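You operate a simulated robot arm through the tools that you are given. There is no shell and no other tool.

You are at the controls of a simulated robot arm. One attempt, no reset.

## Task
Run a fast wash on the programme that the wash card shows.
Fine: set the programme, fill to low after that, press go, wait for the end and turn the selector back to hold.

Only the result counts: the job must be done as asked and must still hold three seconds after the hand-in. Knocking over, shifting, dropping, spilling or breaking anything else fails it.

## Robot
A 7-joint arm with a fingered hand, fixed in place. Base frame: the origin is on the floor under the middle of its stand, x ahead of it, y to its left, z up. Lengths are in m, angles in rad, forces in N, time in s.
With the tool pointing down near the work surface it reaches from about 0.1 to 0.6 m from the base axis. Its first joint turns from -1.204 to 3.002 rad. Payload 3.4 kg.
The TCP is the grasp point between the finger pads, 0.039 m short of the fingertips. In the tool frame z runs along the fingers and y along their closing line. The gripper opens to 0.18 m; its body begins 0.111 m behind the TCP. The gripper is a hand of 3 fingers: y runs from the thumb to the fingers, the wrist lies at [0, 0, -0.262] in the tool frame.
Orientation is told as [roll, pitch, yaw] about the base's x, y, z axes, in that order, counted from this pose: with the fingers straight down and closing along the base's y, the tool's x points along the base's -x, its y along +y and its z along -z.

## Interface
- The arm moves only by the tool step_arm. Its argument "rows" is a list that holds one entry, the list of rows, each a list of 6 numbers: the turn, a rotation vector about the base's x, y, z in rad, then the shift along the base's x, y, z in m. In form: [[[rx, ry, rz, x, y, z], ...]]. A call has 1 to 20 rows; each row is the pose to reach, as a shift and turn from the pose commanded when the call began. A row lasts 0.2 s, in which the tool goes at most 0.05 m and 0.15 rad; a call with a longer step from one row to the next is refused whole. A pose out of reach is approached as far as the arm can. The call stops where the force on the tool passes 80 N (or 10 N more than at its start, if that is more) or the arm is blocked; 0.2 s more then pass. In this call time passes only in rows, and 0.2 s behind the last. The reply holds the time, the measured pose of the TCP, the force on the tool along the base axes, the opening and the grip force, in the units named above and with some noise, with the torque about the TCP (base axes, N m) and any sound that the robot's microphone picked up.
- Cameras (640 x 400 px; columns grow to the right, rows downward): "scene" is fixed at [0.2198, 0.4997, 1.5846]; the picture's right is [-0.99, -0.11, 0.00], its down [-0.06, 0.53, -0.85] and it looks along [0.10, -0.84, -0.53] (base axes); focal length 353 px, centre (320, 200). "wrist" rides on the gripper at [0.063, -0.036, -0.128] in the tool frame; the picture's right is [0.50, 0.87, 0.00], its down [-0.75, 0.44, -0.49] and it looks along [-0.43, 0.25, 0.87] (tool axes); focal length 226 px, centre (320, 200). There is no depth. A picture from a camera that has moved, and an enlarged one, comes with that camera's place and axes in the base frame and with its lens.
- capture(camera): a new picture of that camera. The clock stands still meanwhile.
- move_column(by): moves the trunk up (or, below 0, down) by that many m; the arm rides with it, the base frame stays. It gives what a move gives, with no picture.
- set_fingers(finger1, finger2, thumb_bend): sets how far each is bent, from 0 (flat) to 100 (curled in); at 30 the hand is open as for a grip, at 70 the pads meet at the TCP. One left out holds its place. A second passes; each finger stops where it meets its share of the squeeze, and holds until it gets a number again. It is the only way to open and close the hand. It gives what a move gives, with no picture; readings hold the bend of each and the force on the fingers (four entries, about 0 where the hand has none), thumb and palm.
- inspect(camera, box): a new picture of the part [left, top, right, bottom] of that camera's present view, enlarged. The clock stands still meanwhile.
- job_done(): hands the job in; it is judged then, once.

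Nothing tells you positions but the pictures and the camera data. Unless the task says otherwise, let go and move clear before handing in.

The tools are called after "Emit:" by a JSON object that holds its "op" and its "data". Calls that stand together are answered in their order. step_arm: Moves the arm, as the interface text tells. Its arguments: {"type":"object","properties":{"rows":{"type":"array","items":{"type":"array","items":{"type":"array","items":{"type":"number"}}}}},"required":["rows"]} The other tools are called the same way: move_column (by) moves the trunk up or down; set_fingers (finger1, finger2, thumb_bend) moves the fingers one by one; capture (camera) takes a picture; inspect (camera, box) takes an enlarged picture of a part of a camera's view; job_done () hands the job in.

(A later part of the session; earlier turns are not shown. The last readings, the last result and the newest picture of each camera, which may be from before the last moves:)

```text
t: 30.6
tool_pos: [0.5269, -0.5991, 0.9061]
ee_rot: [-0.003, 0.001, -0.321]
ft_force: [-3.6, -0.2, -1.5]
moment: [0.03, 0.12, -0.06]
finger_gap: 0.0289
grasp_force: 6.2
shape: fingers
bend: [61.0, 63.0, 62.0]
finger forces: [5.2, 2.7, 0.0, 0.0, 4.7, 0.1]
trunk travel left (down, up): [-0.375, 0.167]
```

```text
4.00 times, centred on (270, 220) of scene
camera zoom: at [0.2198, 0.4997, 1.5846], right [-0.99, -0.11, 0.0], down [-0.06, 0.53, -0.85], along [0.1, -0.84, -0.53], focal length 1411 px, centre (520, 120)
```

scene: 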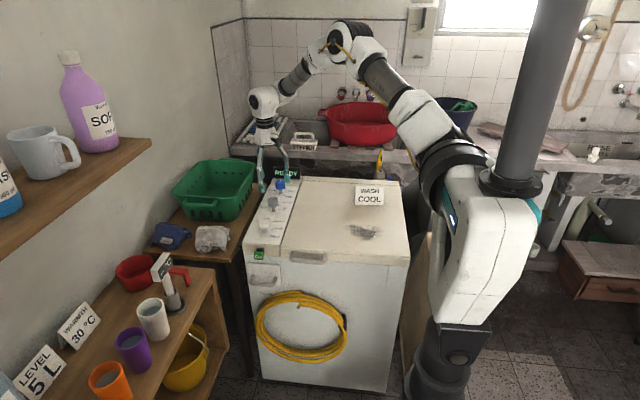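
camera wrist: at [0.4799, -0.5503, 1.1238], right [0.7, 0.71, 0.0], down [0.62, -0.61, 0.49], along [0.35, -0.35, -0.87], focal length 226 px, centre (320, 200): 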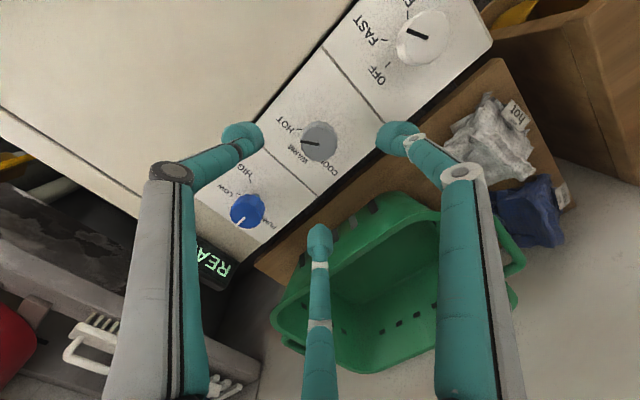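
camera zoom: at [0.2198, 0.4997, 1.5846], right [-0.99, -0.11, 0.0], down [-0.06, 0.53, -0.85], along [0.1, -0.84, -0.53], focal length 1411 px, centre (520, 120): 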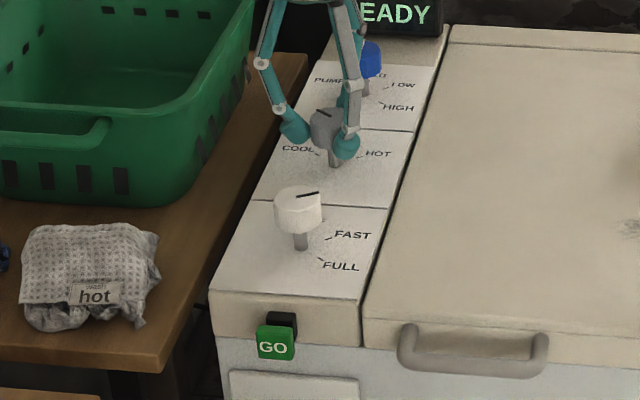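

Grey is at about -56°. I'll nudge it a little further, then release and verify from above.

Emit:
{"op": "step_arm", "data": {"rows": [[[0, 0, 0.06, 0, 0, 0]]]}}

Emit:
{"op": "set_fingers", "data": {"finger1": 48, "finger2": 48, "thumb_bend": 48}}

Emit:
{"op": "step_arm", "data": {"rows": [[[0, 0, -0.12, 0, 0, 0.03], [0, 0, -0.24, 0, 0, 0.07], [0, 0, -0.36, 0, 0, 0.1], [0, 0, -0.48, 0, -0.03, 0.1], [0, 0, -0.6, 0, -0.06, 0.1], [0, 0, -0.72, 0, -0.09, 0.1], [0, 0, -0.84, 0, -0.12, 0.1], [0, 0, -0.96, 0, -0.13, 0.1]]]}}

Emit:
{"op": "capture", "data": {"camera": "wrist"}}

Emit:
{"op": "inspect", "data": {"camera": "scene", "box": [230, 170, 310, 270]}}

```text
t: 31.0
tool_pos: [0.5269, -0.5985, 0.9065]
ee_rot: [-0.003, -0.001, -0.262]
ft_force: [-2.4, 1.4, -1.0]
moment: [0.08, 0.11, -0.13]
finger_gap: 0.0292
grasp_force: 5.9
shape: fingers
bend: [61.0, 63.0, 62.0]
finger forces: [5.5, 2.9, 0.1, 0.0, 4.9, 0.0]
trunk travel left (down, up): [-0.375, 0.167]
```

```text
t: 32.0
tool_pos: [0.5272, -0.5992, 0.9067]
ee_rot: [-0.004, -0.002, -0.262]
ft_force: [-0.1, 0.2, 1.1]
moment: [-0.02, 0.01, -0.02]
finger_gap: 0.0801
grasp_force: 0.0
shape: fingers
bend: [48.0, 48.0, 48.0]
finger forces: [0.0, 0.0, 0.0, 0.1, 0.0, 0.0]
trunk travel left (down, up): [-0.375, 0.167]
```

```text
t: 33.8
tool_pos: [0.526, -0.7299, 1.0069]
ee_rot: [-0.005, 0.0, -1.224]
ft_force: [-1.0, 0.3, -0.2]
moment: [0.01, -0.02, 0.02]
finger_gap: 0.0802
grasp_force: 0.0
shape: fingers
bend: [48.0, 48.0, 48.0]
finger forces: [0.0, 0.0, 0.1, 0.0, 0.0, 0.0]
trunk travel left (down, up): [-0.375, 0.167]
```

```text
taken
camera wrist: at [0.4732, -0.6829, 1.1333], right [0.64, 0.76, 0.0], down [0.67, -0.56, 0.49], along [0.37, -0.32, -0.87], focal length 226 px, centre (320, 200)
```

wrist: 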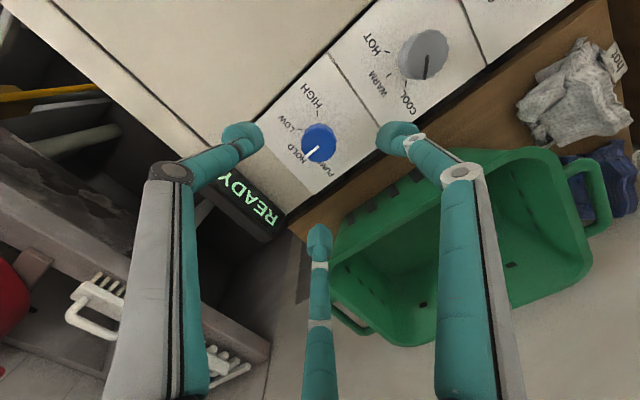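

```text
4.00 times, centred on (270, 220) of scene
camera zoom: at [0.2198, 0.4997, 1.5846], right [-0.99, -0.11, 0.0], down [-0.06, 0.53, -0.85], along [0.1, -0.84, -0.53], focal length 1411 px, centre (520, 120)
```

zoom: 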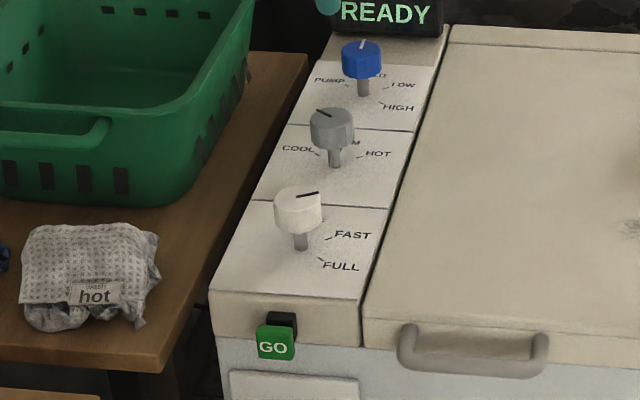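

Grey reads COOL, white FAST, and the vertical tool reaches the blue selector at about (0.527, -0.732). I'll yaw to about -0.3 and descend over it.

Emit:
{"op": "step_arm", "data": {"rows": [[[0, 0, 0.14, 0.001, -0.002, 0], [0, 0, 0.28, 0.001, -0.002, 0], [0, 0, 0.42, 0.001, -0.002, 0], [0, 0, 0.56, 0.001, -0.002, 0], [0, 0, 0.7, 0.001, -0.002, 0], [0, 0, 0.84, 0.001, -0.002, 0], [0, 0, 0.94, 0.001, -0.002, 0], [0, 0, 0.94, 0.001, -0.002, -0.03]]]}}

Emit:
{"op": "capture", "data": {"camera": "wrist"}}

Emit:
{"op": "inspect", "data": {"camera": "scene", "box": [220, 130, 320, 230]}}

```text
t: 35.6
tool_pos: [0.5295, -0.7336, 0.9748]
ee_rot: [-0.004, 0.003, -0.281]
ft_force: [-0.7, -0.5, 0.2]
moment: [-0.05, -0.01, 0.03]
finger_gap: 0.0805
grasp_force: 0.2
shape: fingers
bend: [48.0, 48.0, 48.0]
finger forces: [0.1, 0.0, 0.0, 0.0, 0.0, 0.0]
trunk travel left (down, up): [-0.375, 0.167]
```

```text
taken
camera wrist: at [0.4607, -0.7507, 1.1015], right [-0.24, 0.97, 0.0], down [0.85, 0.21, 0.49], along [0.48, 0.12, -0.87], focal length 226 px, centre (320, 200)
```

wrist: 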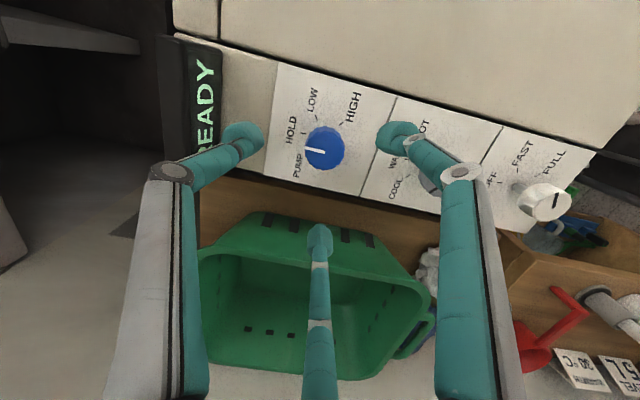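

```text
4.00 times, centred on (270, 180) of scene
camera zoom: at [0.2198, 0.4997, 1.5846], right [-0.99, -0.11, 0.0], down [-0.06, 0.53, -0.85], along [0.1, -0.84, -0.53], focal length 1411 px, centre (520, 280)
```

zoom: 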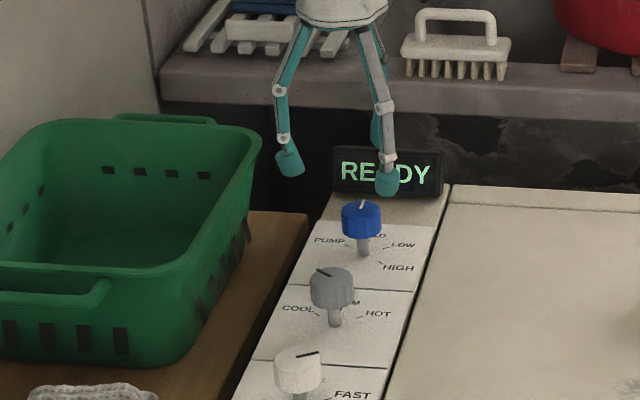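

The display is about 6 cm clear of the thumb. I'll centre on the blue knob, descend and grip.

Emit:
{"op": "step_arm", "data": {"rows": [[[0, 0, 0, -0.002, 0.002, -0.03], [0, 0, 0, -0.002, 0.002, -0.05], [0, 0, 0, -0.002, 0.002, -0.068]]]}}

Emit:
{"op": "set_fingers", "data": {"finger1": 66, "finger2": 66, "thumb_bend": 66}}

Emit:
{"op": "inspect", "data": {"camera": "wrist", "box": [240, 110, 400, 250]}}

Emit:
{"op": "inspect", "data": {"camera": "scene", "box": [240, 150, 320, 210]}}

```text
t: 36.4
tool_pos: [0.5279, -0.721, 0.9387]
ee_rot: [-0.005, 0.0, -0.283]
ft_force: [-1.1, -0.4, -0.4]
moment: [-0.02, 0.02, 0.02]
finger_gap: 0.0802
grasp_force: 0.1
shape: fingers
bend: [48.0, 48.0, 48.0]
finger forces: [0.0, 0.0, 0.0, 0.1, 0.1, 0.0]
out of reach, approached as far as the arm can: row 1, 2, 3
trunk travel left (down, up): [-0.375, 0.167]
```

```text
t: 37.4
tool_pos: [0.5271, -0.7187, 0.9393]
ee_rot: [-0.007, -0.002, -0.283]
ft_force: [0.3, -0.5, 0.1]
moment: [-0.02, -0.01, -0.05]
finger_gap: 0.0113
grasp_force: 0.0
shape: fingers
bend: [66.0, 66.0, 66.0]
finger forces: [0.0, 0.0, 0.0, 0.1, 0.0, 0.1]
trunk travel left (down, up): [-0.375, 0.167]
```

```text
2.86 times, centred on (320, 180) of wrist
camera zoom: at [0.4581, -0.737, 1.0662], right [-0.24, 0.97, 0.0], down [0.85, 0.21, 0.49], along [0.48, 0.11, -0.87], focal length 646 px, centre (320, 257)
```

zoom: 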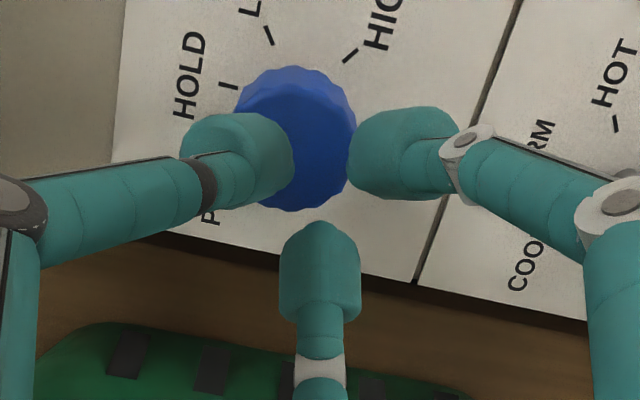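

```text
6.67 times, centred on (280, 180) of scene
camera zoom: at [0.2198, 0.4997, 1.5846], right [-0.99, -0.11, 0.0], down [-0.06, 0.53, -0.85], along [0.1, -0.84, -0.53], focal length 2352 px, centre (587, 333)
```

zoom: 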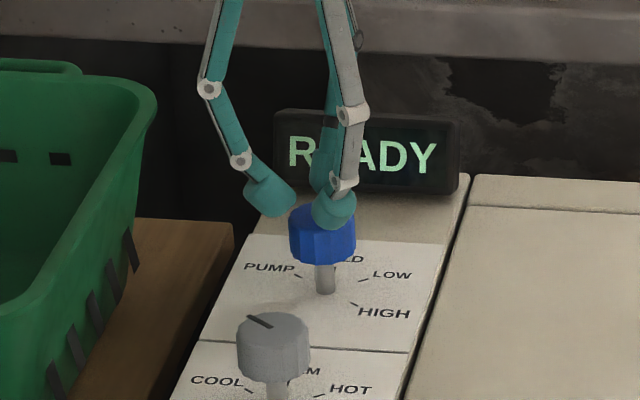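

That spot is just out of reach below z≈0.94 because the shoulder is too high. I'll open the fingers, raise the hand and lower the trunk by the same amount to gain reach.

Emit:
{"op": "set_fingers", "data": {"finger1": 48, "finger2": 48, "thumb_bend": 48}}

Emit:
{"op": "step_arm", "data": {"rows": [[[0, 0, 0, 0, 0, 0.04], [0, 0, 0, 0, 0, 0.08], [0, 0, 0, 0, 0, 0.12], [0, 0, 0, 0, 0, 0.15]]]}}

Emit:
{"op": "capture", "data": {"camera": "scene"}}

```text
t: 38.4
tool_pos: [0.5277, -0.7194, 0.9398]
ee_rot: [-0.005, -0.003, -0.28]
ft_force: [-0.3, -1.1, 0.1]
moment: [-0.02, -0.01, 0.01]
finger_gap: 0.0803
grasp_force: 0.0
shape: fingers
bend: [48.0, 48.0, 48.0]
finger forces: [0.1, 0.0, 0.0, 0.0, 0.1, 0.0]
trunk travel left (down, up): [-0.375, 0.167]
```

```text
t: 39.4
tool_pos: [0.5249, -0.7188, 1.0908]
ee_rot: [-0.006, 0.001, -0.282]
ft_force: [-0.1, -0.1, -0.9]
moment: [0.01, -0.06, -0.01]
finger_gap: 0.0802
grasp_force: 0.1
shape: fingers
bend: [48.0, 48.0, 48.0]
finger forces: [0.0, 0.0, 0.0, 0.0, 0.0, 0.0]
trunk travel left (down, up): [-0.375, 0.167]
```

```text
taken
```

scene: 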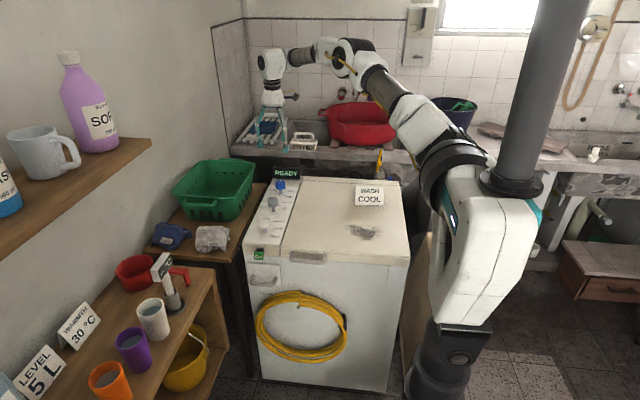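

The arm is clear and high over the machine. I'll lower the trunk by 0.12 m.

Emit:
{"op": "move_column", "data": {"by": -0.12}}

Emit:
{"op": "capture", "data": {"camera": "scene"}}

Emit:
{"op": "capture", "data": {"camera": "wrist"}}

```text
t: 40.9
tool_pos: [0.5267, -0.7196, 0.9713]
ee_rot: [-0.004, -0.003, -0.283]
ft_force: [-0.1, 0.6, -0.3]
moment: [-0.02, -0.02, 0.0]
finger_gap: 0.0807
grasp_force: 0.0
shape: fingers
bend: [48.0, 48.0, 48.0]
finger forces: [0.0, 0.0, 0.0, 0.0, 0.0, 0.0]
trunk travel left (down, up): [-0.255, 0.287]
```

```text
taken
```

scene: 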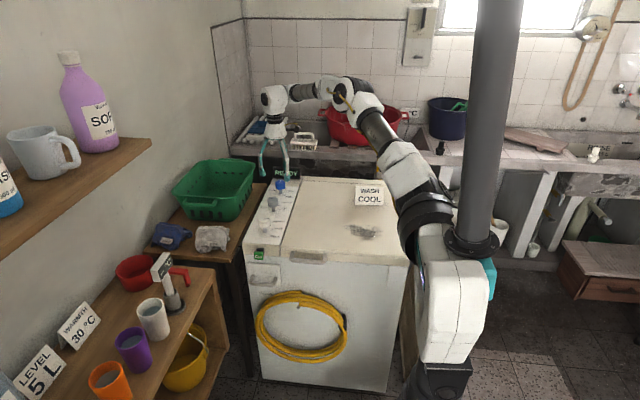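

```text
taken
camera wrist: at [0.4569, -0.737, 1.0975], right [-0.24, 0.97, 0.0], down [0.85, 0.21, 0.49], along [0.48, 0.11, -0.87], focal length 226 px, centre (320, 200)
```

wrist: 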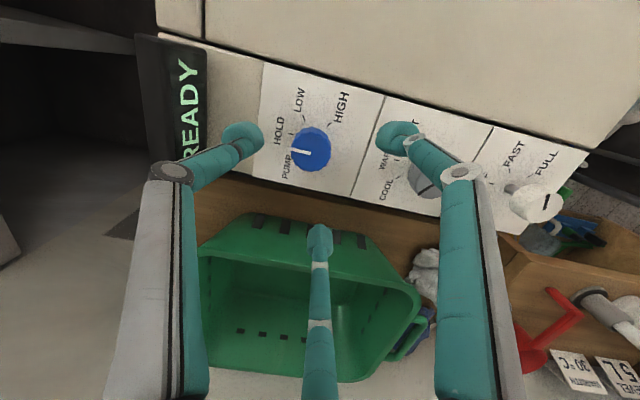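

The trunk is lowered. Now I'll centre on the blue knob and descend.

Emit:
{"op": "step_arm", "data": {"rows": [[[0, 0, 0, -0.0005, -0.012, 0.0], [0, 0, 0, -0.0005, -0.012, -0.03], [0, 0, 0, -0.0005, -0.012, -0.05], [0, 0, 0, -0.0005, -0.012, -0.064]]]}}

Emit:
{"op": "inspect", "data": {"camera": "wrist", "box": [240, 110, 400, 250]}}

Emit:
{"op": "inspect", "data": {"camera": "scene", "box": [240, 150, 320, 210]}}

```text
t: 41.9
tool_pos: [0.5257, -0.7329, 0.9053]
ee_rot: [-0.003, 0.002, -0.283]
ft_force: [-1.5, 0.8, -0.4]
moment: [0.01, 0.0, -0.01]
finger_gap: 0.0805
grasp_force: 0.0
shape: fingers
bend: [48.0, 48.0, 48.0]
finger forces: [0.0, 0.1, 0.1, 0.0, 0.0, 0.0]
trunk travel left (down, up): [-0.255, 0.287]
```

```text
2.86 times, centred on (320, 180) of wrist
camera zoom: at [0.457, -0.7493, 1.0318], right [-0.24, 0.97, 0.0], down [0.85, 0.21, 0.49], along [0.48, 0.11, -0.87], focal length 646 px, centre (320, 257)
```

zoom: 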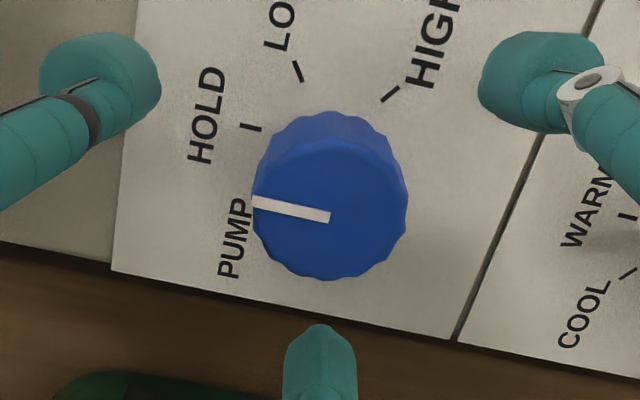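

```text
6.67 times, centred on (280, 180) of scene
camera zoom: at [0.2198, 0.4997, 1.5846], right [-0.99, -0.11, 0.0], down [-0.06, 0.53, -0.85], along [0.1, -0.84, -0.53], focal length 2352 px, centre (587, 333)
```

zoom: 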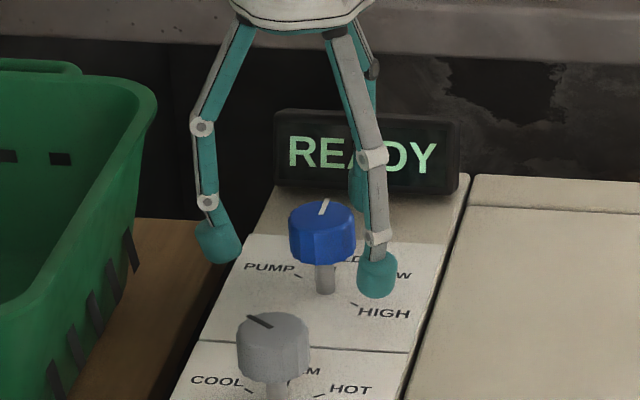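

The blue knob is bracketed and points at HOLD. I'll nudge 2.5 mm, grip and turn it clockwise 60° to LOW.

Emit:
{"op": "step_arm", "data": {"rows": [[[0, 0, 0, -0.0005, 0.0025, 0.001]]]}}

Emit:
{"op": "set_fingers", "data": {"finger1": 66, "finger2": 66, "thumb_bend": 66}}

Emit:
{"op": "inspect", "data": {"camera": "wrist", "box": [240, 110, 400, 250]}}

```text
t: 42.3
tool_pos: [0.5247, -0.7299, 0.9074]
ee_rot: [-0.002, 0.0, -0.282]
ft_force: [0.2, -0.5, 0.0]
moment: [-0.01, 0.01, -0.03]
finger_gap: 0.0804
grasp_force: 0.0
shape: fingers
bend: [48.0, 48.0, 48.0]
finger forces: [0.1, 0.1, 0.0, 0.0, 0.1, 0.0]
trunk travel left (down, up): [-0.255, 0.287]
```

```text
t: 43.3
tool_pos: [0.5263, -0.7292, 0.9072]
ee_rot: [-0.004, 0.0, -0.283]
ft_force: [-0.3, -2.4, 0.2]
moment: [-0.07, -0.02, 0.05]
finger_gap: 0.0269
grasp_force: 7.0
shape: fingers
bend: [62.0, 62.0, 62.0]
finger forces: [3.8, 3.4, 0.0, 0.1, 6.0, 0.1]
trunk travel left (down, up): [-0.255, 0.287]
```

```text
2.86 times, centred on (320, 180) of wrist
camera zoom: at [0.4564, -0.747, 1.0334], right [-0.24, 0.97, 0.0], down [0.85, 0.21, 0.49], along [0.48, 0.11, -0.87], focal length 646 px, centre (320, 257)
```

zoom: 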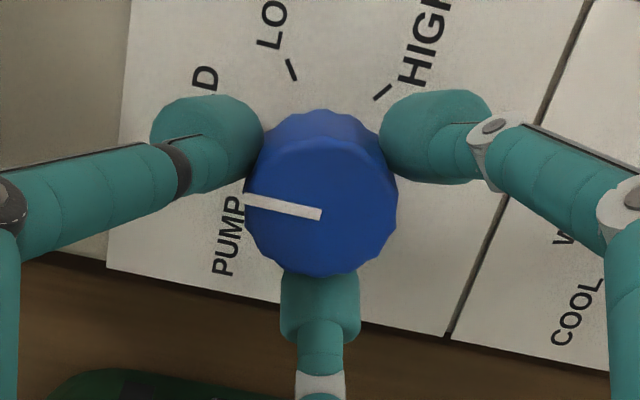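

The grip is even. I'll rotate clockwise to LOW.

Emit:
{"op": "step_arm", "data": {"rows": [[[0, 0, -0.105, 0, 0, 0], [0, 0, -0.21, 0, 0, 0], [0, 0, -0.315, 0, 0, 0], [0, 0, -0.42, 0, 0, 0], [0, 0, -0.525, 0, 0, 0], [0, 0, -0.63, 0, 0, 0], [0, 0, -0.735, 0, 0, 0], [0, 0, -0.84, 0, 0, 0], [0, 0, -0.945, 0, 0, 0], [0, 0, -1.04, 0, 0, 0]]]}}

Emit:
{"op": "inspect", "data": {"camera": "wrist", "box": [240, 110, 400, 250]}}

Emit:
{"op": "inspect", "data": {"camera": "scene", "box": [240, 150, 320, 210]}}

```text
t: 45.5
tool_pos: [0.5263, -0.7296, 0.9071]
ee_rot: [-0.005, -0.001, -1.325]
ft_force: [-3.0, -3.6, -0.2]
moment: [-0.14, 0.08, 0.03]
finger_gap: 0.027
grasp_force: 7.3
shape: fingers
bend: [62.0, 62.0, 62.0]
finger forces: [3.4, 4.2, 0.0, 0.0, 7.4, 0.0]
trunk travel left (down, up): [-0.255, 0.287]
```

```text
2.86 times, centred on (320, 180) of wrist
camera zoom: at [0.477, -0.6782, 1.0334], right [0.72, 0.7, 0.0], down [0.61, -0.62, 0.49], along [0.34, -0.35, -0.87], focal length 646 px, centre (320, 257)
```

zoom: 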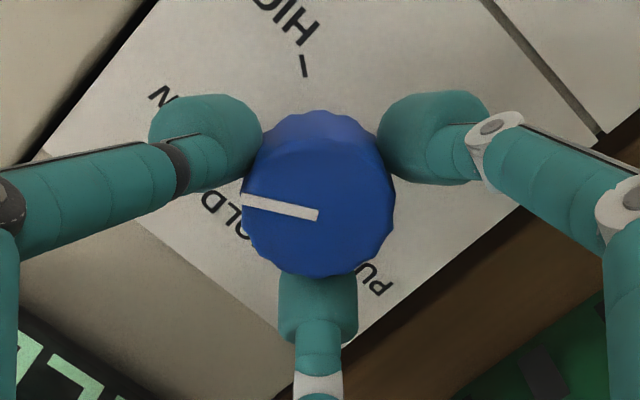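

```text
6.67 times, centred on (280, 180) of scene
camera zoom: at [0.2198, 0.4997, 1.5846], right [-0.99, -0.11, 0.0], down [-0.06, 0.53, -0.85], along [0.1, -0.84, -0.53], focal length 2352 px, centre (587, 333)
```

zoom: 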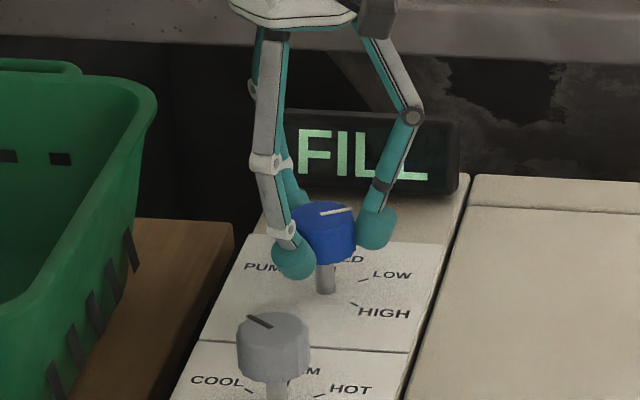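

The display now reads FILL, so LOW registered. I'll release, lift clear and watch the fill while studying the GO button.

Emit:
{"op": "set_fingers", "data": {"finger1": 48, "finger2": 48, "thumb_bend": 48}}

Emit:
{"op": "step_arm", "data": {"rows": [[[0, 0, 0, 0, 0, 0.03], [0, 0, 0, 0, 0, 0.07], [0, 0, 0, 0, 0.02, 0.1], [0, 0, 0, 0, 0.05, 0.12], [0, 0, 0, 0, 0.09, 0.13], [0, 0, 0, 0, 0.13, 0.13], [0, 0, 0, 0, 0.17, 0.13], [0, 0, 0, 0, 0.21, 0.13], [0, 0, 0, 0, 0.25, 0.13]]]}}

Emit:
{"op": "capture", "data": {"camera": "wrist"}}

Emit:
{"op": "inspect", "data": {"camera": "scene", "box": [230, 160, 330, 270]}}

```text
t: 46.5
tool_pos: [0.5258, -0.7296, 0.9081]
ee_rot: [-0.006, 0.0, -1.323]
ft_force: [-0.4, 0.5, 0.2]
moment: [-0.01, 0.0, 0.01]
finger_gap: 0.0804
grasp_force: 0.1
shape: fingers
bend: [48.0, 48.0, 48.0]
finger forces: [0.1, 0.0, 0.1, 0.1, 0.0, 0.1]
trunk travel left (down, up): [-0.255, 0.287]
```

```text
t: 48.5
tool_pos: [0.5255, -0.4776, 1.0378]
ee_rot: [-0.006, 0.001, -1.323]
ft_force: [-1.1, -0.2, 0.2]
moment: [-0.01, 0.0, 0.01]
finger_gap: 0.0805
grasp_force: 0.1
shape: fingers
bend: [48.0, 48.0, 48.0]
finger forces: [0.0, 0.0, 0.0, 0.0, 0.1, 0.0]
trunk travel left (down, up): [-0.255, 0.287]
```

```text
taken
camera wrist: at [0.4765, -0.4252, 1.1641], right [0.72, 0.7, -0.01], down [0.61, -0.62, 0.49], along [0.34, -0.35, -0.87], focal length 226 px, centre (320, 200)
```

wrist: 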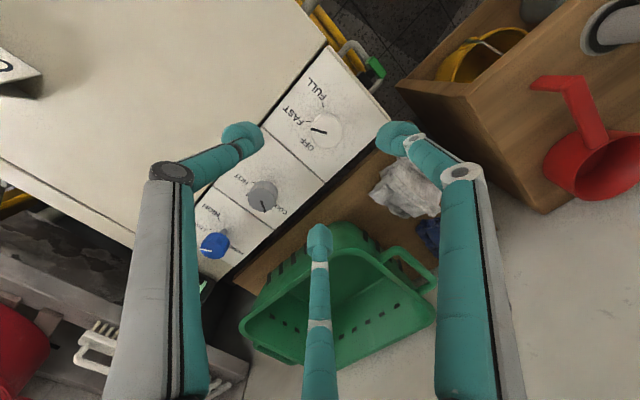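

```text
3.64 times, centred on (280, 215) of scene
camera zoom: at [0.2198, 0.4997, 1.5846], right [-0.99, -0.11, 0.0], down [-0.06, 0.53, -0.85], along [0.1, -0.84, -0.53], focal length 1283 px, centre (466, 146)
```

zoom: 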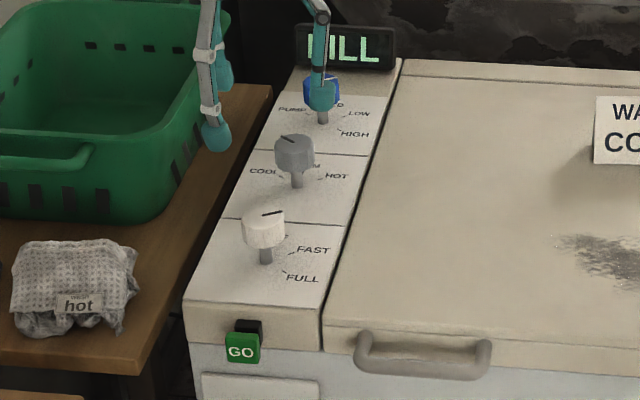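

FILL is showing and all three knobs read correctly. Next I'll look closely at the GO button from both cameras.

Emit:
{"op": "inspect", "data": {"camera": "wrist", "box": [330, 30, 410, 100]}}

Emit:
{"op": "inspect", "data": {"camera": "scene", "box": [240, 230, 290, 270]}}

Emit:
{"op": "inspect", "data": {"camera": "scene", "box": [240, 150, 320, 210]}}

```text
5.71 times, centred on (370, 65) of wrist
camera zoom: at [0.4765, -0.4252, 1.1641], right [0.72, 0.7, -0.01], down [0.61, -0.62, 0.49], along [0.34, -0.35, -0.87], focal length 1292 px, centre (34, 971)
```

zoom: 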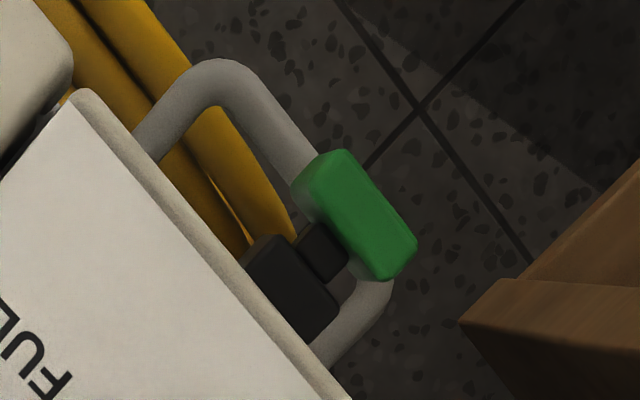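

```text
10.00 times, centred on (265, 250) of scene
camera zoom: at [0.2198, 0.4997, 1.5846], right [-0.99, -0.11, 0.0], down [-0.06, 0.53, -0.85], along [0.1, -0.84, -0.53], focal length 3528 px, centre (870, -300)
```

zoom: 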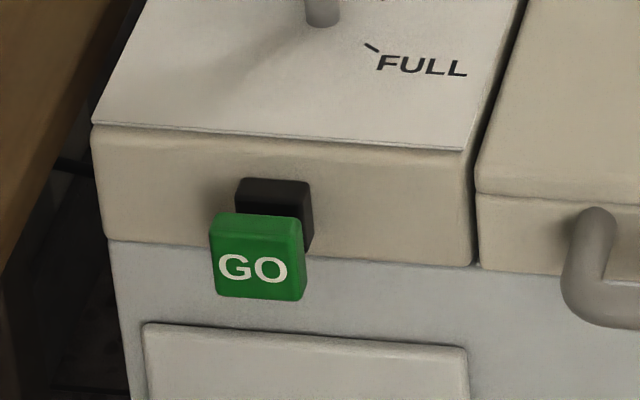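

```text
6.67 times, centred on (280, 180) of scene
camera zoom: at [0.2198, 0.4997, 1.5846], right [-0.99, -0.11, 0.0], down [-0.06, 0.53, -0.85], along [0.1, -0.84, -0.53], focal length 2352 px, centre (587, 333)
```

zoom: 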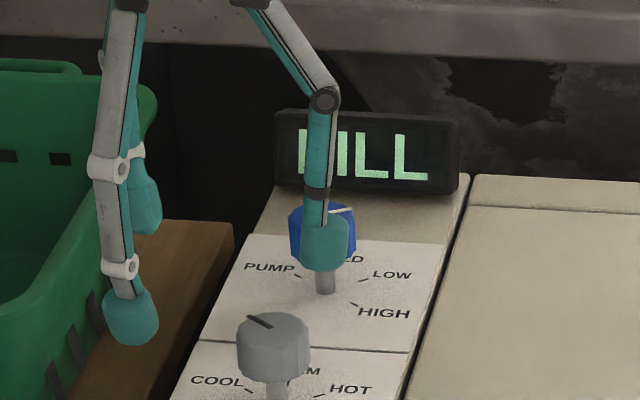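

GO is a green cap facing +y, centred near (0.527, -0.36, 0.803), and it presses in toward -y. I'll check the handle below it.

Emit:
{"op": "inspect", "data": {"camera": "scene", "box": [235, 235, 305, 305]}}

```text
5.71 times, centred on (270, 270) of scene
camera zoom: at [0.2198, 0.4997, 1.5846], right [-0.99, -0.11, 0.0], down [-0.06, 0.53, -0.85], along [0.1, -0.84, -0.53], focal length 2016 px, centre (606, -200)
```

zoom: 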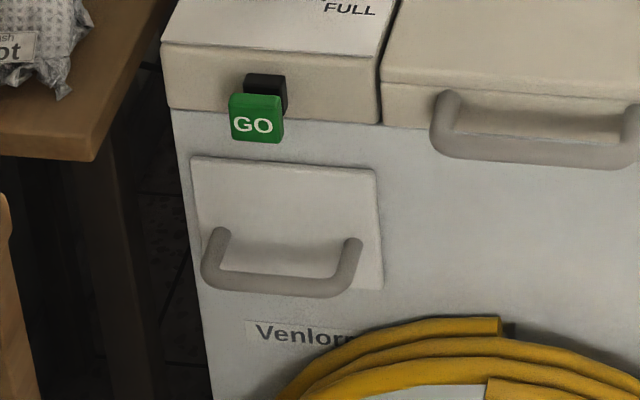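

The drawer handle is at z≈0.68, well below GO, and the shelf stand stays at x≥0.65, so the approach is clear. I'll swing the hand to yaw 0 (thumb toward the machine) in front of GO, staying high.

Emit:
{"op": "step_arm", "data": {"rows": [[[0, 0, 0.13, 0, 0.03, 0], [0, 0, 0.26, 0, 0.06, 0], [0, 0, 0.39, 0, 0.09, 0], [0, 0, 0.52, 0, 0.12, 0], [0, 0, 0.65, 0, 0.15, 0], [0, 0, 0.78, 0, 0.18, 0], [0, 0, 0.91, 0, 0.21, 0], [0, 0, 1.04, 0, 0.235, 0], [0, 0, 1.17, 0, 0.25, 0], [0, 0, 1.32, 0.001, 0.26, 0]]]}}

Emit:
{"op": "capture", "data": {"camera": "scene"}}

Emit:
{"op": "capture", "data": {"camera": "wrist"}}

Emit:
{"op": "inspect", "data": {"camera": "scene", "box": [240, 150, 320, 210]}}

```text
t: 50.7
tool_pos: [0.5268, -0.2183, 1.0379]
ee_rot: [-0.004, 0.001, 0.002]
ft_force: [0.8, -0.2, -0.2]
moment: [-0.01, 0.0, 0.01]
finger_gap: 0.0805
grasp_force: 0.1
shape: fingers
bend: [48.0, 48.0, 48.0]
finger forces: [0.1, 0.0, 0.0, 0.1, 0.1, 0.0]
trunk travel left (down, up): [-0.255, 0.287]
```

```text
taken
```

scene: 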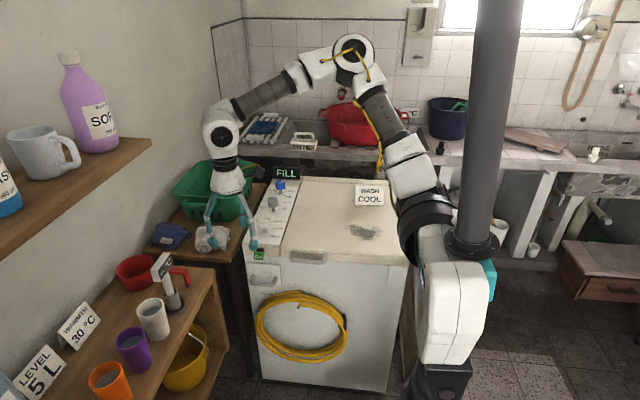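

```text
taken
camera wrist: at [0.4649, -0.2541, 1.1638], right [-0.5, 0.87, 0.0], down [0.75, 0.44, 0.49], along [0.43, 0.24, -0.87], focal length 226 px, centre (320, 200)
```

wrist: 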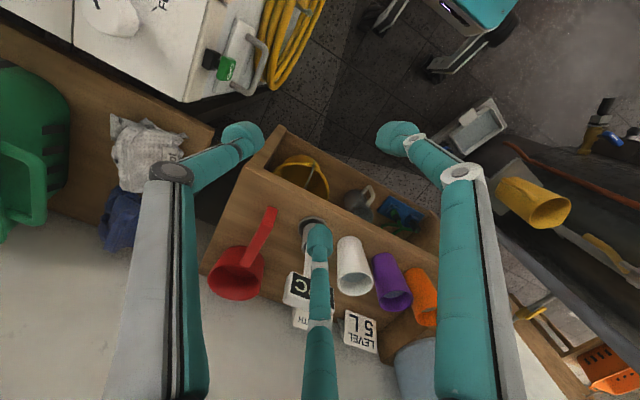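

```text
6.67 times, centred on (280, 180) of scene
camera zoom: at [0.2198, 0.4997, 1.5846], right [-0.99, -0.11, 0.0], down [-0.06, 0.53, -0.85], along [0.1, -0.84, -0.53], focal length 2352 px, centre (587, 333)
```

zoom: 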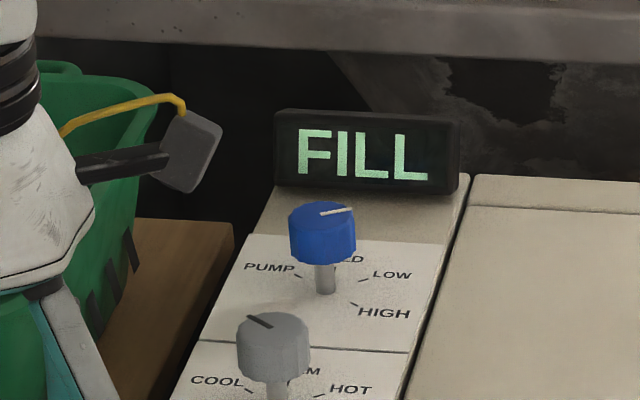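

FILL is still showing. I'll set the thumb slightly outward for pressing and wait a few seconds to watch the fill.

Emit:
{"op": "set_fingers", "data": {"finger1": 48, "finger2": 48, "thumb_bend": 38}}

Emit:
{"op": "step_arm", "data": {"rows": [[[0, 0, 0, 0, 0, 0], [0, 0, 0, 0, 0, 0], [0, 0, 0, 0, 0, 0], [0, 0, 0, 0, 0, 0], [0, 0, 0, 0, 0, 0], [0, 0, 0, 0, 0, 0], [0, 0, 0, 0, 0, 0], [0, 0, 0, 0, 0, 0], [0, 0, 0, 0, 0, 0], [0, 0, 0, 0, 0, 0], [0, 0, 0, 0, 0, 0], [0, 0, 0, 0, 0, 0], [0, 0, 0, 0, 0, 0], [0, 0, 0, 0, 0, 0], [0, 0, 0, 0, 0, 0]]]}}

Emit:
{"op": "inspect", "data": {"camera": "scene", "box": [220, 150, 320, 270]}}

Emit:
{"op": "capture", "data": {"camera": "wrist"}}

```text
t: 51.7
tool_pos: [0.5255, -0.2185, 1.0372]
ee_rot: [-0.003, 0.001, -0.001]
ft_force: [0.1, -0.5, 0.9]
moment: [-0.01, 0.04, 0.02]
finger_gap: 0.1012
grasp_force: 0.0
shape: fingers
bend: [48.0, 48.0, 38.0]
finger forces: [0.0, 0.0, 0.0, 0.0, 0.1, 0.0]
trunk travel left (down, up): [-0.255, 0.287]
```

```text
t: 54.9
tool_pos: [0.5261, -0.2201, 1.0374]
ee_rot: [-0.004, 0.0, -0.003]
ft_force: [0.3, -1.3, -0.4]
moment: [-0.01, 0.0, -0.02]
finger_gap: 0.1008
grasp_force: 0.0
shape: fingers
bend: [48.0, 48.0, 38.0]
finger forces: [0.0, 0.0, 0.0, 0.0, 0.0, 0.0]
trunk travel left (down, up): [-0.255, 0.287]
```

```text
3.33 times, centred on (270, 210) of scene
camera zoom: at [0.2198, 0.4997, 1.5846], right [-0.99, -0.11, 0.0], down [-0.06, 0.53, -0.85], along [0.1, -0.84, -0.53], focal length 1176 px, centre (487, 167)
```

zoom: 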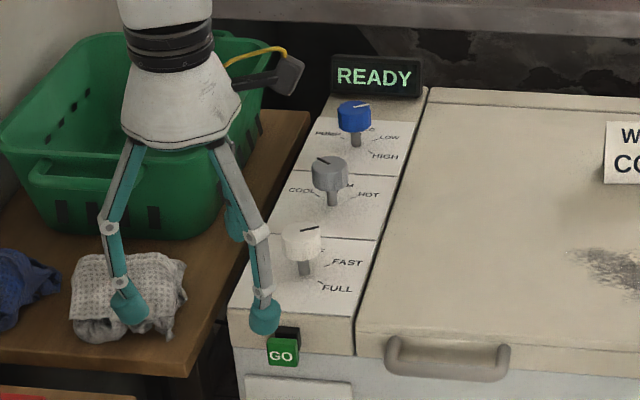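

```text
taken
camera wrist: at [0.4646, -0.2541, 1.1641], right [-0.5, 0.87, 0.0], down [0.75, 0.44, 0.49], along [0.43, 0.24, -0.87], focal length 226 px, centre (320, 200)
```

wrist: 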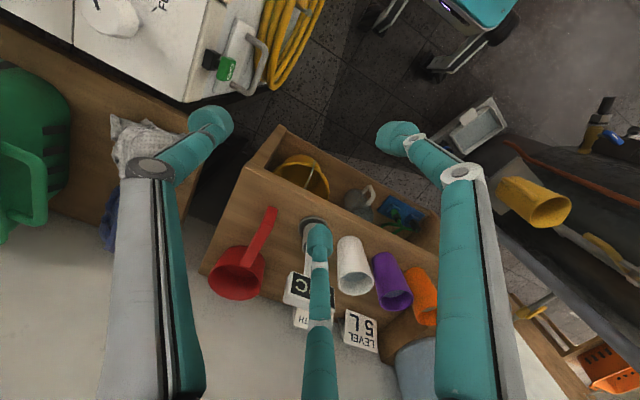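

The display is back to READY, so the low fill is done. I'll lower the hand in front of GO so the thumb tip is level with the button at z≈0.803.

Emit:
{"op": "step_arm", "data": {"rows": [[[0, 0, 0, 0, 0.005, -0.04], [0, 0, 0, -0.001, 0.005, -0.08], [0, 0, 0, -0.001, 0.005, -0.12], [0, 0, 0, -0.001, 0.005, -0.16], [0, 0, 0, -0.001, 0.005, -0.202]]]}}

Emit:
{"op": "inspect", "data": {"camera": "scene", "box": [220, 210, 310, 290]}}

Emit:
{"op": "capture", "data": {"camera": "wrist"}}

```text
t: 56.1
tool_pos: [0.5268, -0.2165, 0.8345]
ee_rot: [-0.002, -0.002, -0.004]
ft_force: [0.4, -0.3, 0.0]
moment: [0.03, 0.0, 0.01]
finger_gap: 0.1008
grasp_force: 0.0
shape: fingers
bend: [48.0, 48.0, 38.0]
finger forces: [0.0, 0.0, 0.0, 0.0, 0.0, 0.0]
trunk travel left (down, up): [-0.255, 0.287]
```

```text
5.00 times, centred on (265, 250) of scene
camera zoom: at [0.2198, 0.4997, 1.5846], right [-0.99, -0.11, 0.0], down [-0.06, 0.53, -0.85], along [0.1, -0.84, -0.53], focal length 1764 px, centre (595, -50)
```

zoom: 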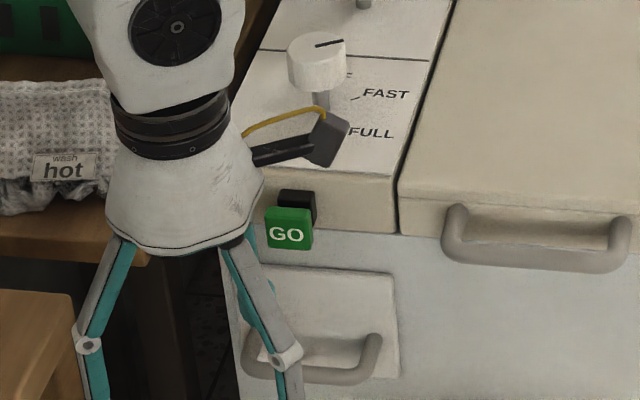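

```text
taken
camera wrist: at [0.4652, -0.2509, 0.9612], right [-0.5, 0.87, 0.0], down [0.76, 0.43, 0.49], along [0.43, 0.24, -0.87], focal length 226 px, centre (320, 200)
```

wrist: 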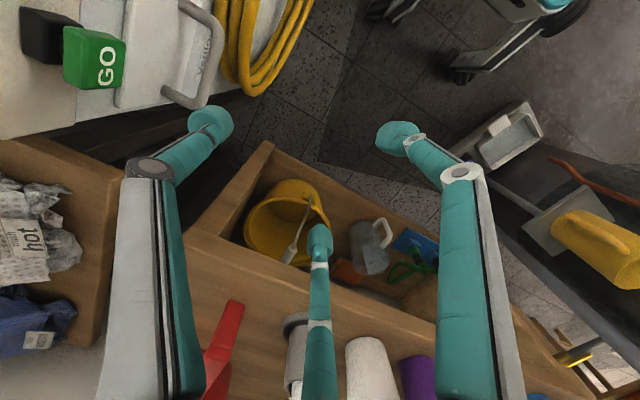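

The thumb tip is level with GO and about 4.5 cm in front of it. I'll advance until contact.

Emit:
{"op": "step_arm", "data": {"rows": [[[0, 0, 0, -0.002, -0.02, 0.003], [0, 0, 0, -0.003, -0.035, 0.004], [0, 0, 0, -0.003, -0.042, 0.004]]]}}

Emit:
{"op": "capture", "data": {"camera": "wrist"}}

Emit:
{"op": "inspect", "data": {"camera": "scene", "box": [220, 150, 320, 270]}}

```text
t: 56.9
tool_pos: [0.5226, -0.2559, 0.8411]
ee_rot: [-0.004, -0.001, -0.002]
ft_force: [-0.4, -0.3, -0.3]
moment: [0.02, 0.01, 0.0]
finger_gap: 0.1008
grasp_force: 0.0
shape: fingers
bend: [48.0, 48.0, 38.0]
finger forces: [0.0, 0.0, 0.0, 0.0, 0.0, 0.0]
trunk travel left (down, up): [-0.255, 0.287]
```

```text
taken
camera wrist: at [0.4607, -0.2916, 0.9665], right [-0.5, 0.87, 0.0], down [0.75, 0.44, 0.49], along [0.43, 0.24, -0.87], focal length 226 px, centre (320, 200)
```

wrist: 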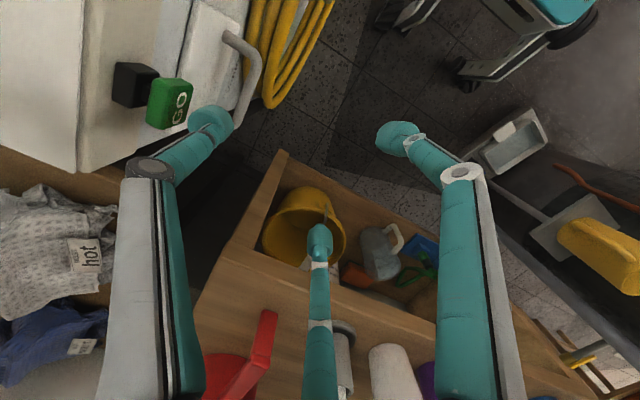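

```text
3.33 times, centred on (270, 210) of scene
camera zoom: at [0.2198, 0.4997, 1.5846], right [-0.99, -0.11, 0.0], down [-0.06, 0.53, -0.85], along [0.1, -0.84, -0.53], focal length 1176 px, centre (487, 167)
```

zoom: 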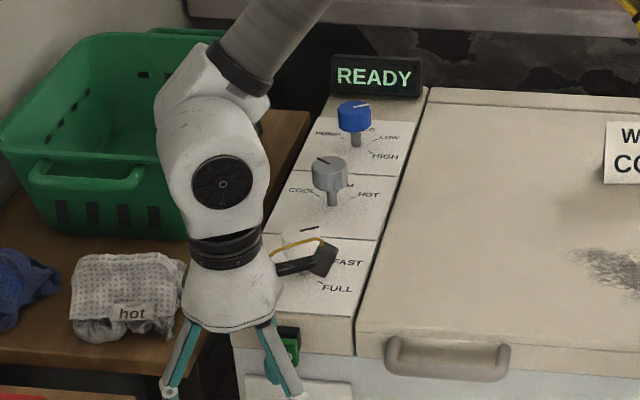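

The tip is just short of the button. I'll continue in small steps.

Emit:
{"op": "step_arm", "data": {"rows": [[[0, 0, 0, 0, -0.005, 0], [0, 0, 0, 0, -0.009, 0], [0, 0, 0, 0, -0.013, 0]]]}}

Emit:
{"op": "inspect", "data": {"camera": "wrist", "box": [100, 40, 260, 160]}}

Emit:
{"op": "inspect", "data": {"camera": "scene", "box": [240, 150, 320, 210]}}

```text
t: 57.7
tool_pos: [0.523, -0.2696, 0.8404]
ee_rot: [-0.002, 0.001, -0.002]
ft_force: [0.5, -0.6, 0.2]
moment: [0.03, 0.02, 0.04]
finger_gap: 0.1012
grasp_force: 0.0
shape: fingers
bend: [48.0, 48.0, 38.0]
finger forces: [0.0, 0.0, 0.0, 0.0, 0.1, 0.1]
trunk travel left (down, up): [-0.255, 0.287]
```

```text
3.33 times, centred on (180, 100) of wrist
camera zoom: at [0.4603, -0.3046, 0.9665], right [-0.5, 0.87, 0.0], down [0.75, 0.44, 0.49], along [0.43, 0.24, -0.87], focal length 754 px, centre (787, 533)
```

zoom: 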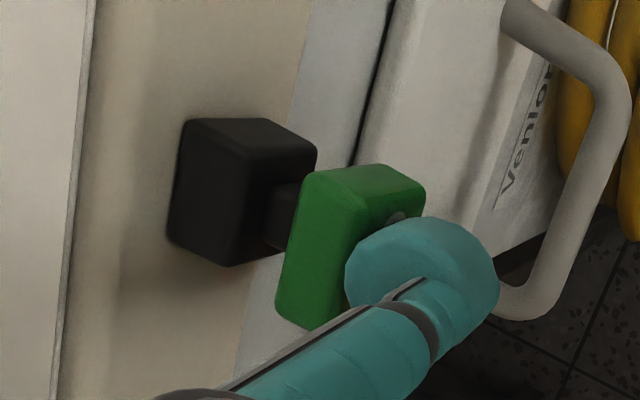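

```text
6.67 times, centred on (280, 180) of scene
camera zoom: at [0.2198, 0.4997, 1.5846], right [-0.99, -0.11, 0.0], down [-0.06, 0.53, -0.85], along [0.1, -0.84, -0.53], focal length 2352 px, centre (587, 333)
```

zoom: 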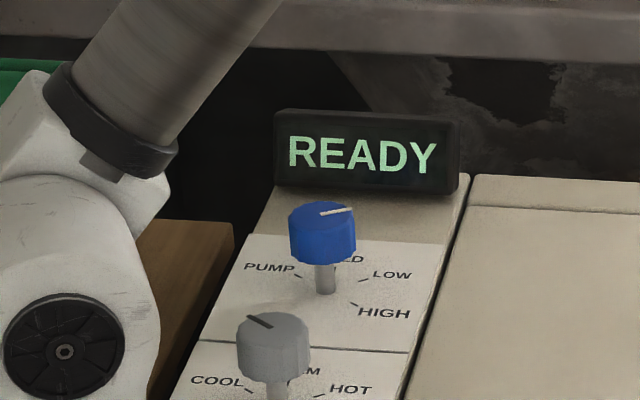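

The tip is about to touch the cap. I'll shift slightly toward the cap centre and press further.

Emit:
{"op": "step_arm", "data": {"rows": [[[0, 0, 0, -0.004, -0.003, 0], [0, 0, 0, -0.004, -0.007, 0], [0, 0, 0, -0.004, -0.011, 0], [0, 0, 0, -0.004, -0.015, 0]]]}}

Emit:
{"op": "inspect", "data": {"camera": "wrist", "box": [100, 40, 260, 160]}}

Emit:
{"op": "inspect", "data": {"camera": "scene", "box": [240, 150, 320, 210]}}

```text
t: 58.7
tool_pos: [0.5186, -0.282, 0.84]
ee_rot: [-0.004, 0.001, -0.003]
ft_force: [-0.7, 1.8, -0.6]
moment: [0.05, 0.01, -0.04]
finger_gap: 0.0993
grasp_force: 0.5
shape: fingers
bend: [48.0, 48.0, 39.0]
finger forces: [0.0, 0.0, 0.0, 0.0, 1.8, 0.0]
trunk travel left (down, up): [-0.255, 0.287]
```

```text
3.33 times, centred on (180, 100) of wrist
camera zoom: at [0.4563, -0.319, 0.9663], right [-0.5, 0.87, 0.0], down [0.76, 0.44, 0.49], along [0.43, 0.24, -0.87], focal length 754 px, centre (787, 533)
```

zoom: 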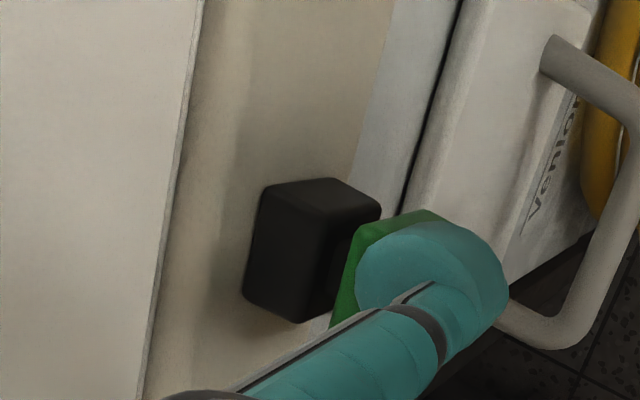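

```text
6.67 times, centred on (280, 180) of scene
camera zoom: at [0.2198, 0.4997, 1.5846], right [-0.99, -0.11, 0.0], down [-0.06, 0.53, -0.85], along [0.1, -0.84, -0.53], focal length 2352 px, centre (587, 333)
```

zoom: 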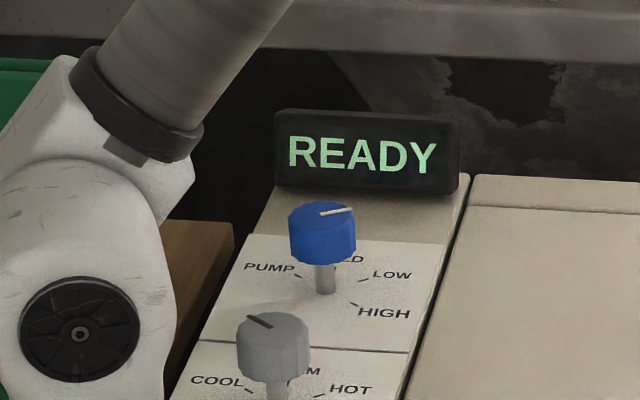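

Contact made at 1.8 N, and the cap is moving. I'll press in further.

Emit:
{"op": "step_arm", "data": {"rows": [[[0, 0, 0, 0, -0.004, 0], [0, 0, 0, 0, -0.008, 0], [0, 0, 0, 0, -0.01, 0]]]}}

Emit:
{"op": "inspect", "data": {"camera": "wrist", "box": [100, 40, 260, 160]}}

Emit:
{"op": "inspect", "data": {"camera": "scene", "box": [240, 150, 320, 210]}}

```text
t: 59.5
tool_pos: [0.5188, -0.2923, 0.8402]
ee_rot: [-0.003, -0.003, -0.003]
ft_force: [-0.5, 5.2, 2.0]
moment: [0.03, 0.01, -0.03]
finger_gap: 0.0947
grasp_force: 3.2
shape: fingers
bend: [48.0, 48.0, 41.0]
finger forces: [0.0, 0.0, 0.0, 0.0, 5.7, 0.0]
trunk travel left (down, up): [-0.255, 0.287]
heard: click
```

```text
3.33 times, centred on (180, 100) of wrist
camera zoom: at [0.4562, -0.3283, 0.9667], right [-0.5, 0.87, 0.0], down [0.75, 0.44, 0.49], along [0.43, 0.24, -0.87], focal length 754 px, centre (787, 533)
```

zoom: 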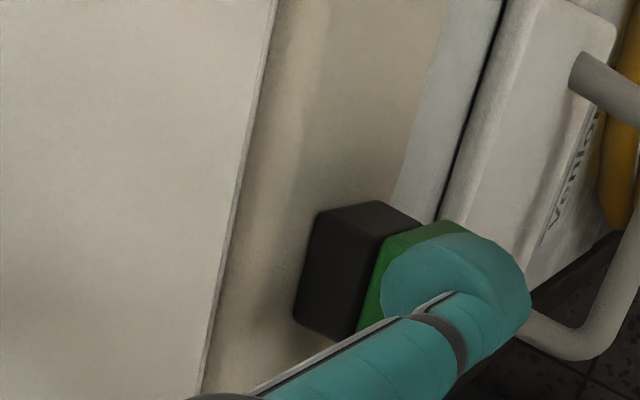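

```text
6.67 times, centred on (280, 180) of scene
camera zoom: at [0.2198, 0.4997, 1.5846], right [-0.99, -0.11, 0.0], down [-0.06, 0.53, -0.85], along [0.1, -0.84, -0.53], focal length 2352 px, centre (587, 333)
```

zoom: 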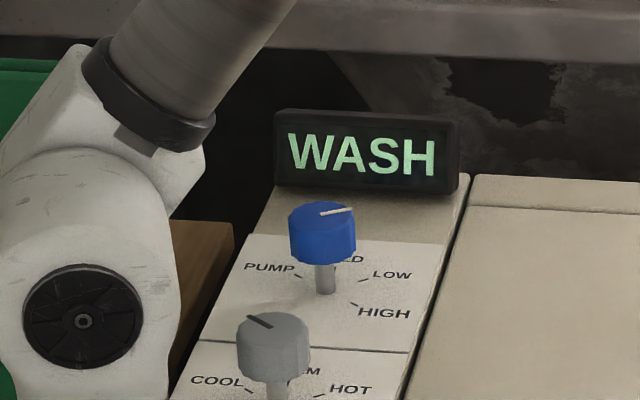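

I heard a click and the display reads WASH. I'll back the hand away from the button, lift it and check that the knobs are undisturbed.

Emit:
{"op": "step_arm", "data": {"rows": [[[0, 0, 0, 0.001, 0.03, 0], [0, 0, 0, 0.002, 0.065, 0], [0, 0, 0, 0.003, 0.075, 0.04], [0, 0, 0, 0.004, 0.075, 0.08], [0, 0, 0, 0.005, 0.075, 0.12], [0, 0, 0, 0.006, 0.075, 0.16], [0, 0, 0, 0.007, 0.075, 0.2]]]}}

Emit:
{"op": "inspect", "data": {"camera": "scene", "box": [220, 150, 320, 270]}}

```text
t: 61.1
tool_pos: [0.5239, -0.2191, 1.0396]
ee_rot: [-0.004, -0.001, -0.001]
ft_force: [0.1, -0.2, 0.0]
moment: [0.0, 0.01, 0.02]
finger_gap: 0.1009
grasp_force: 0.1
shape: fingers
bend: [48.0, 48.0, 38.0]
finger forces: [0.1, 0.1, 0.0, 0.1, 0.0, 0.1]
trunk travel left (down, up): [-0.255, 0.287]
```

```text
3.33 times, centred on (270, 210) of scene
camera zoom: at [0.2198, 0.4997, 1.5846], right [-0.99, -0.11, 0.0], down [-0.06, 0.53, -0.85], along [0.1, -0.84, -0.53], focal length 1176 px, centre (487, 167)
```

zoom: 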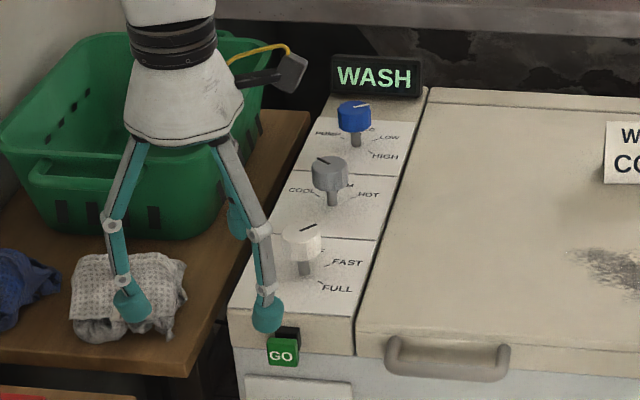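

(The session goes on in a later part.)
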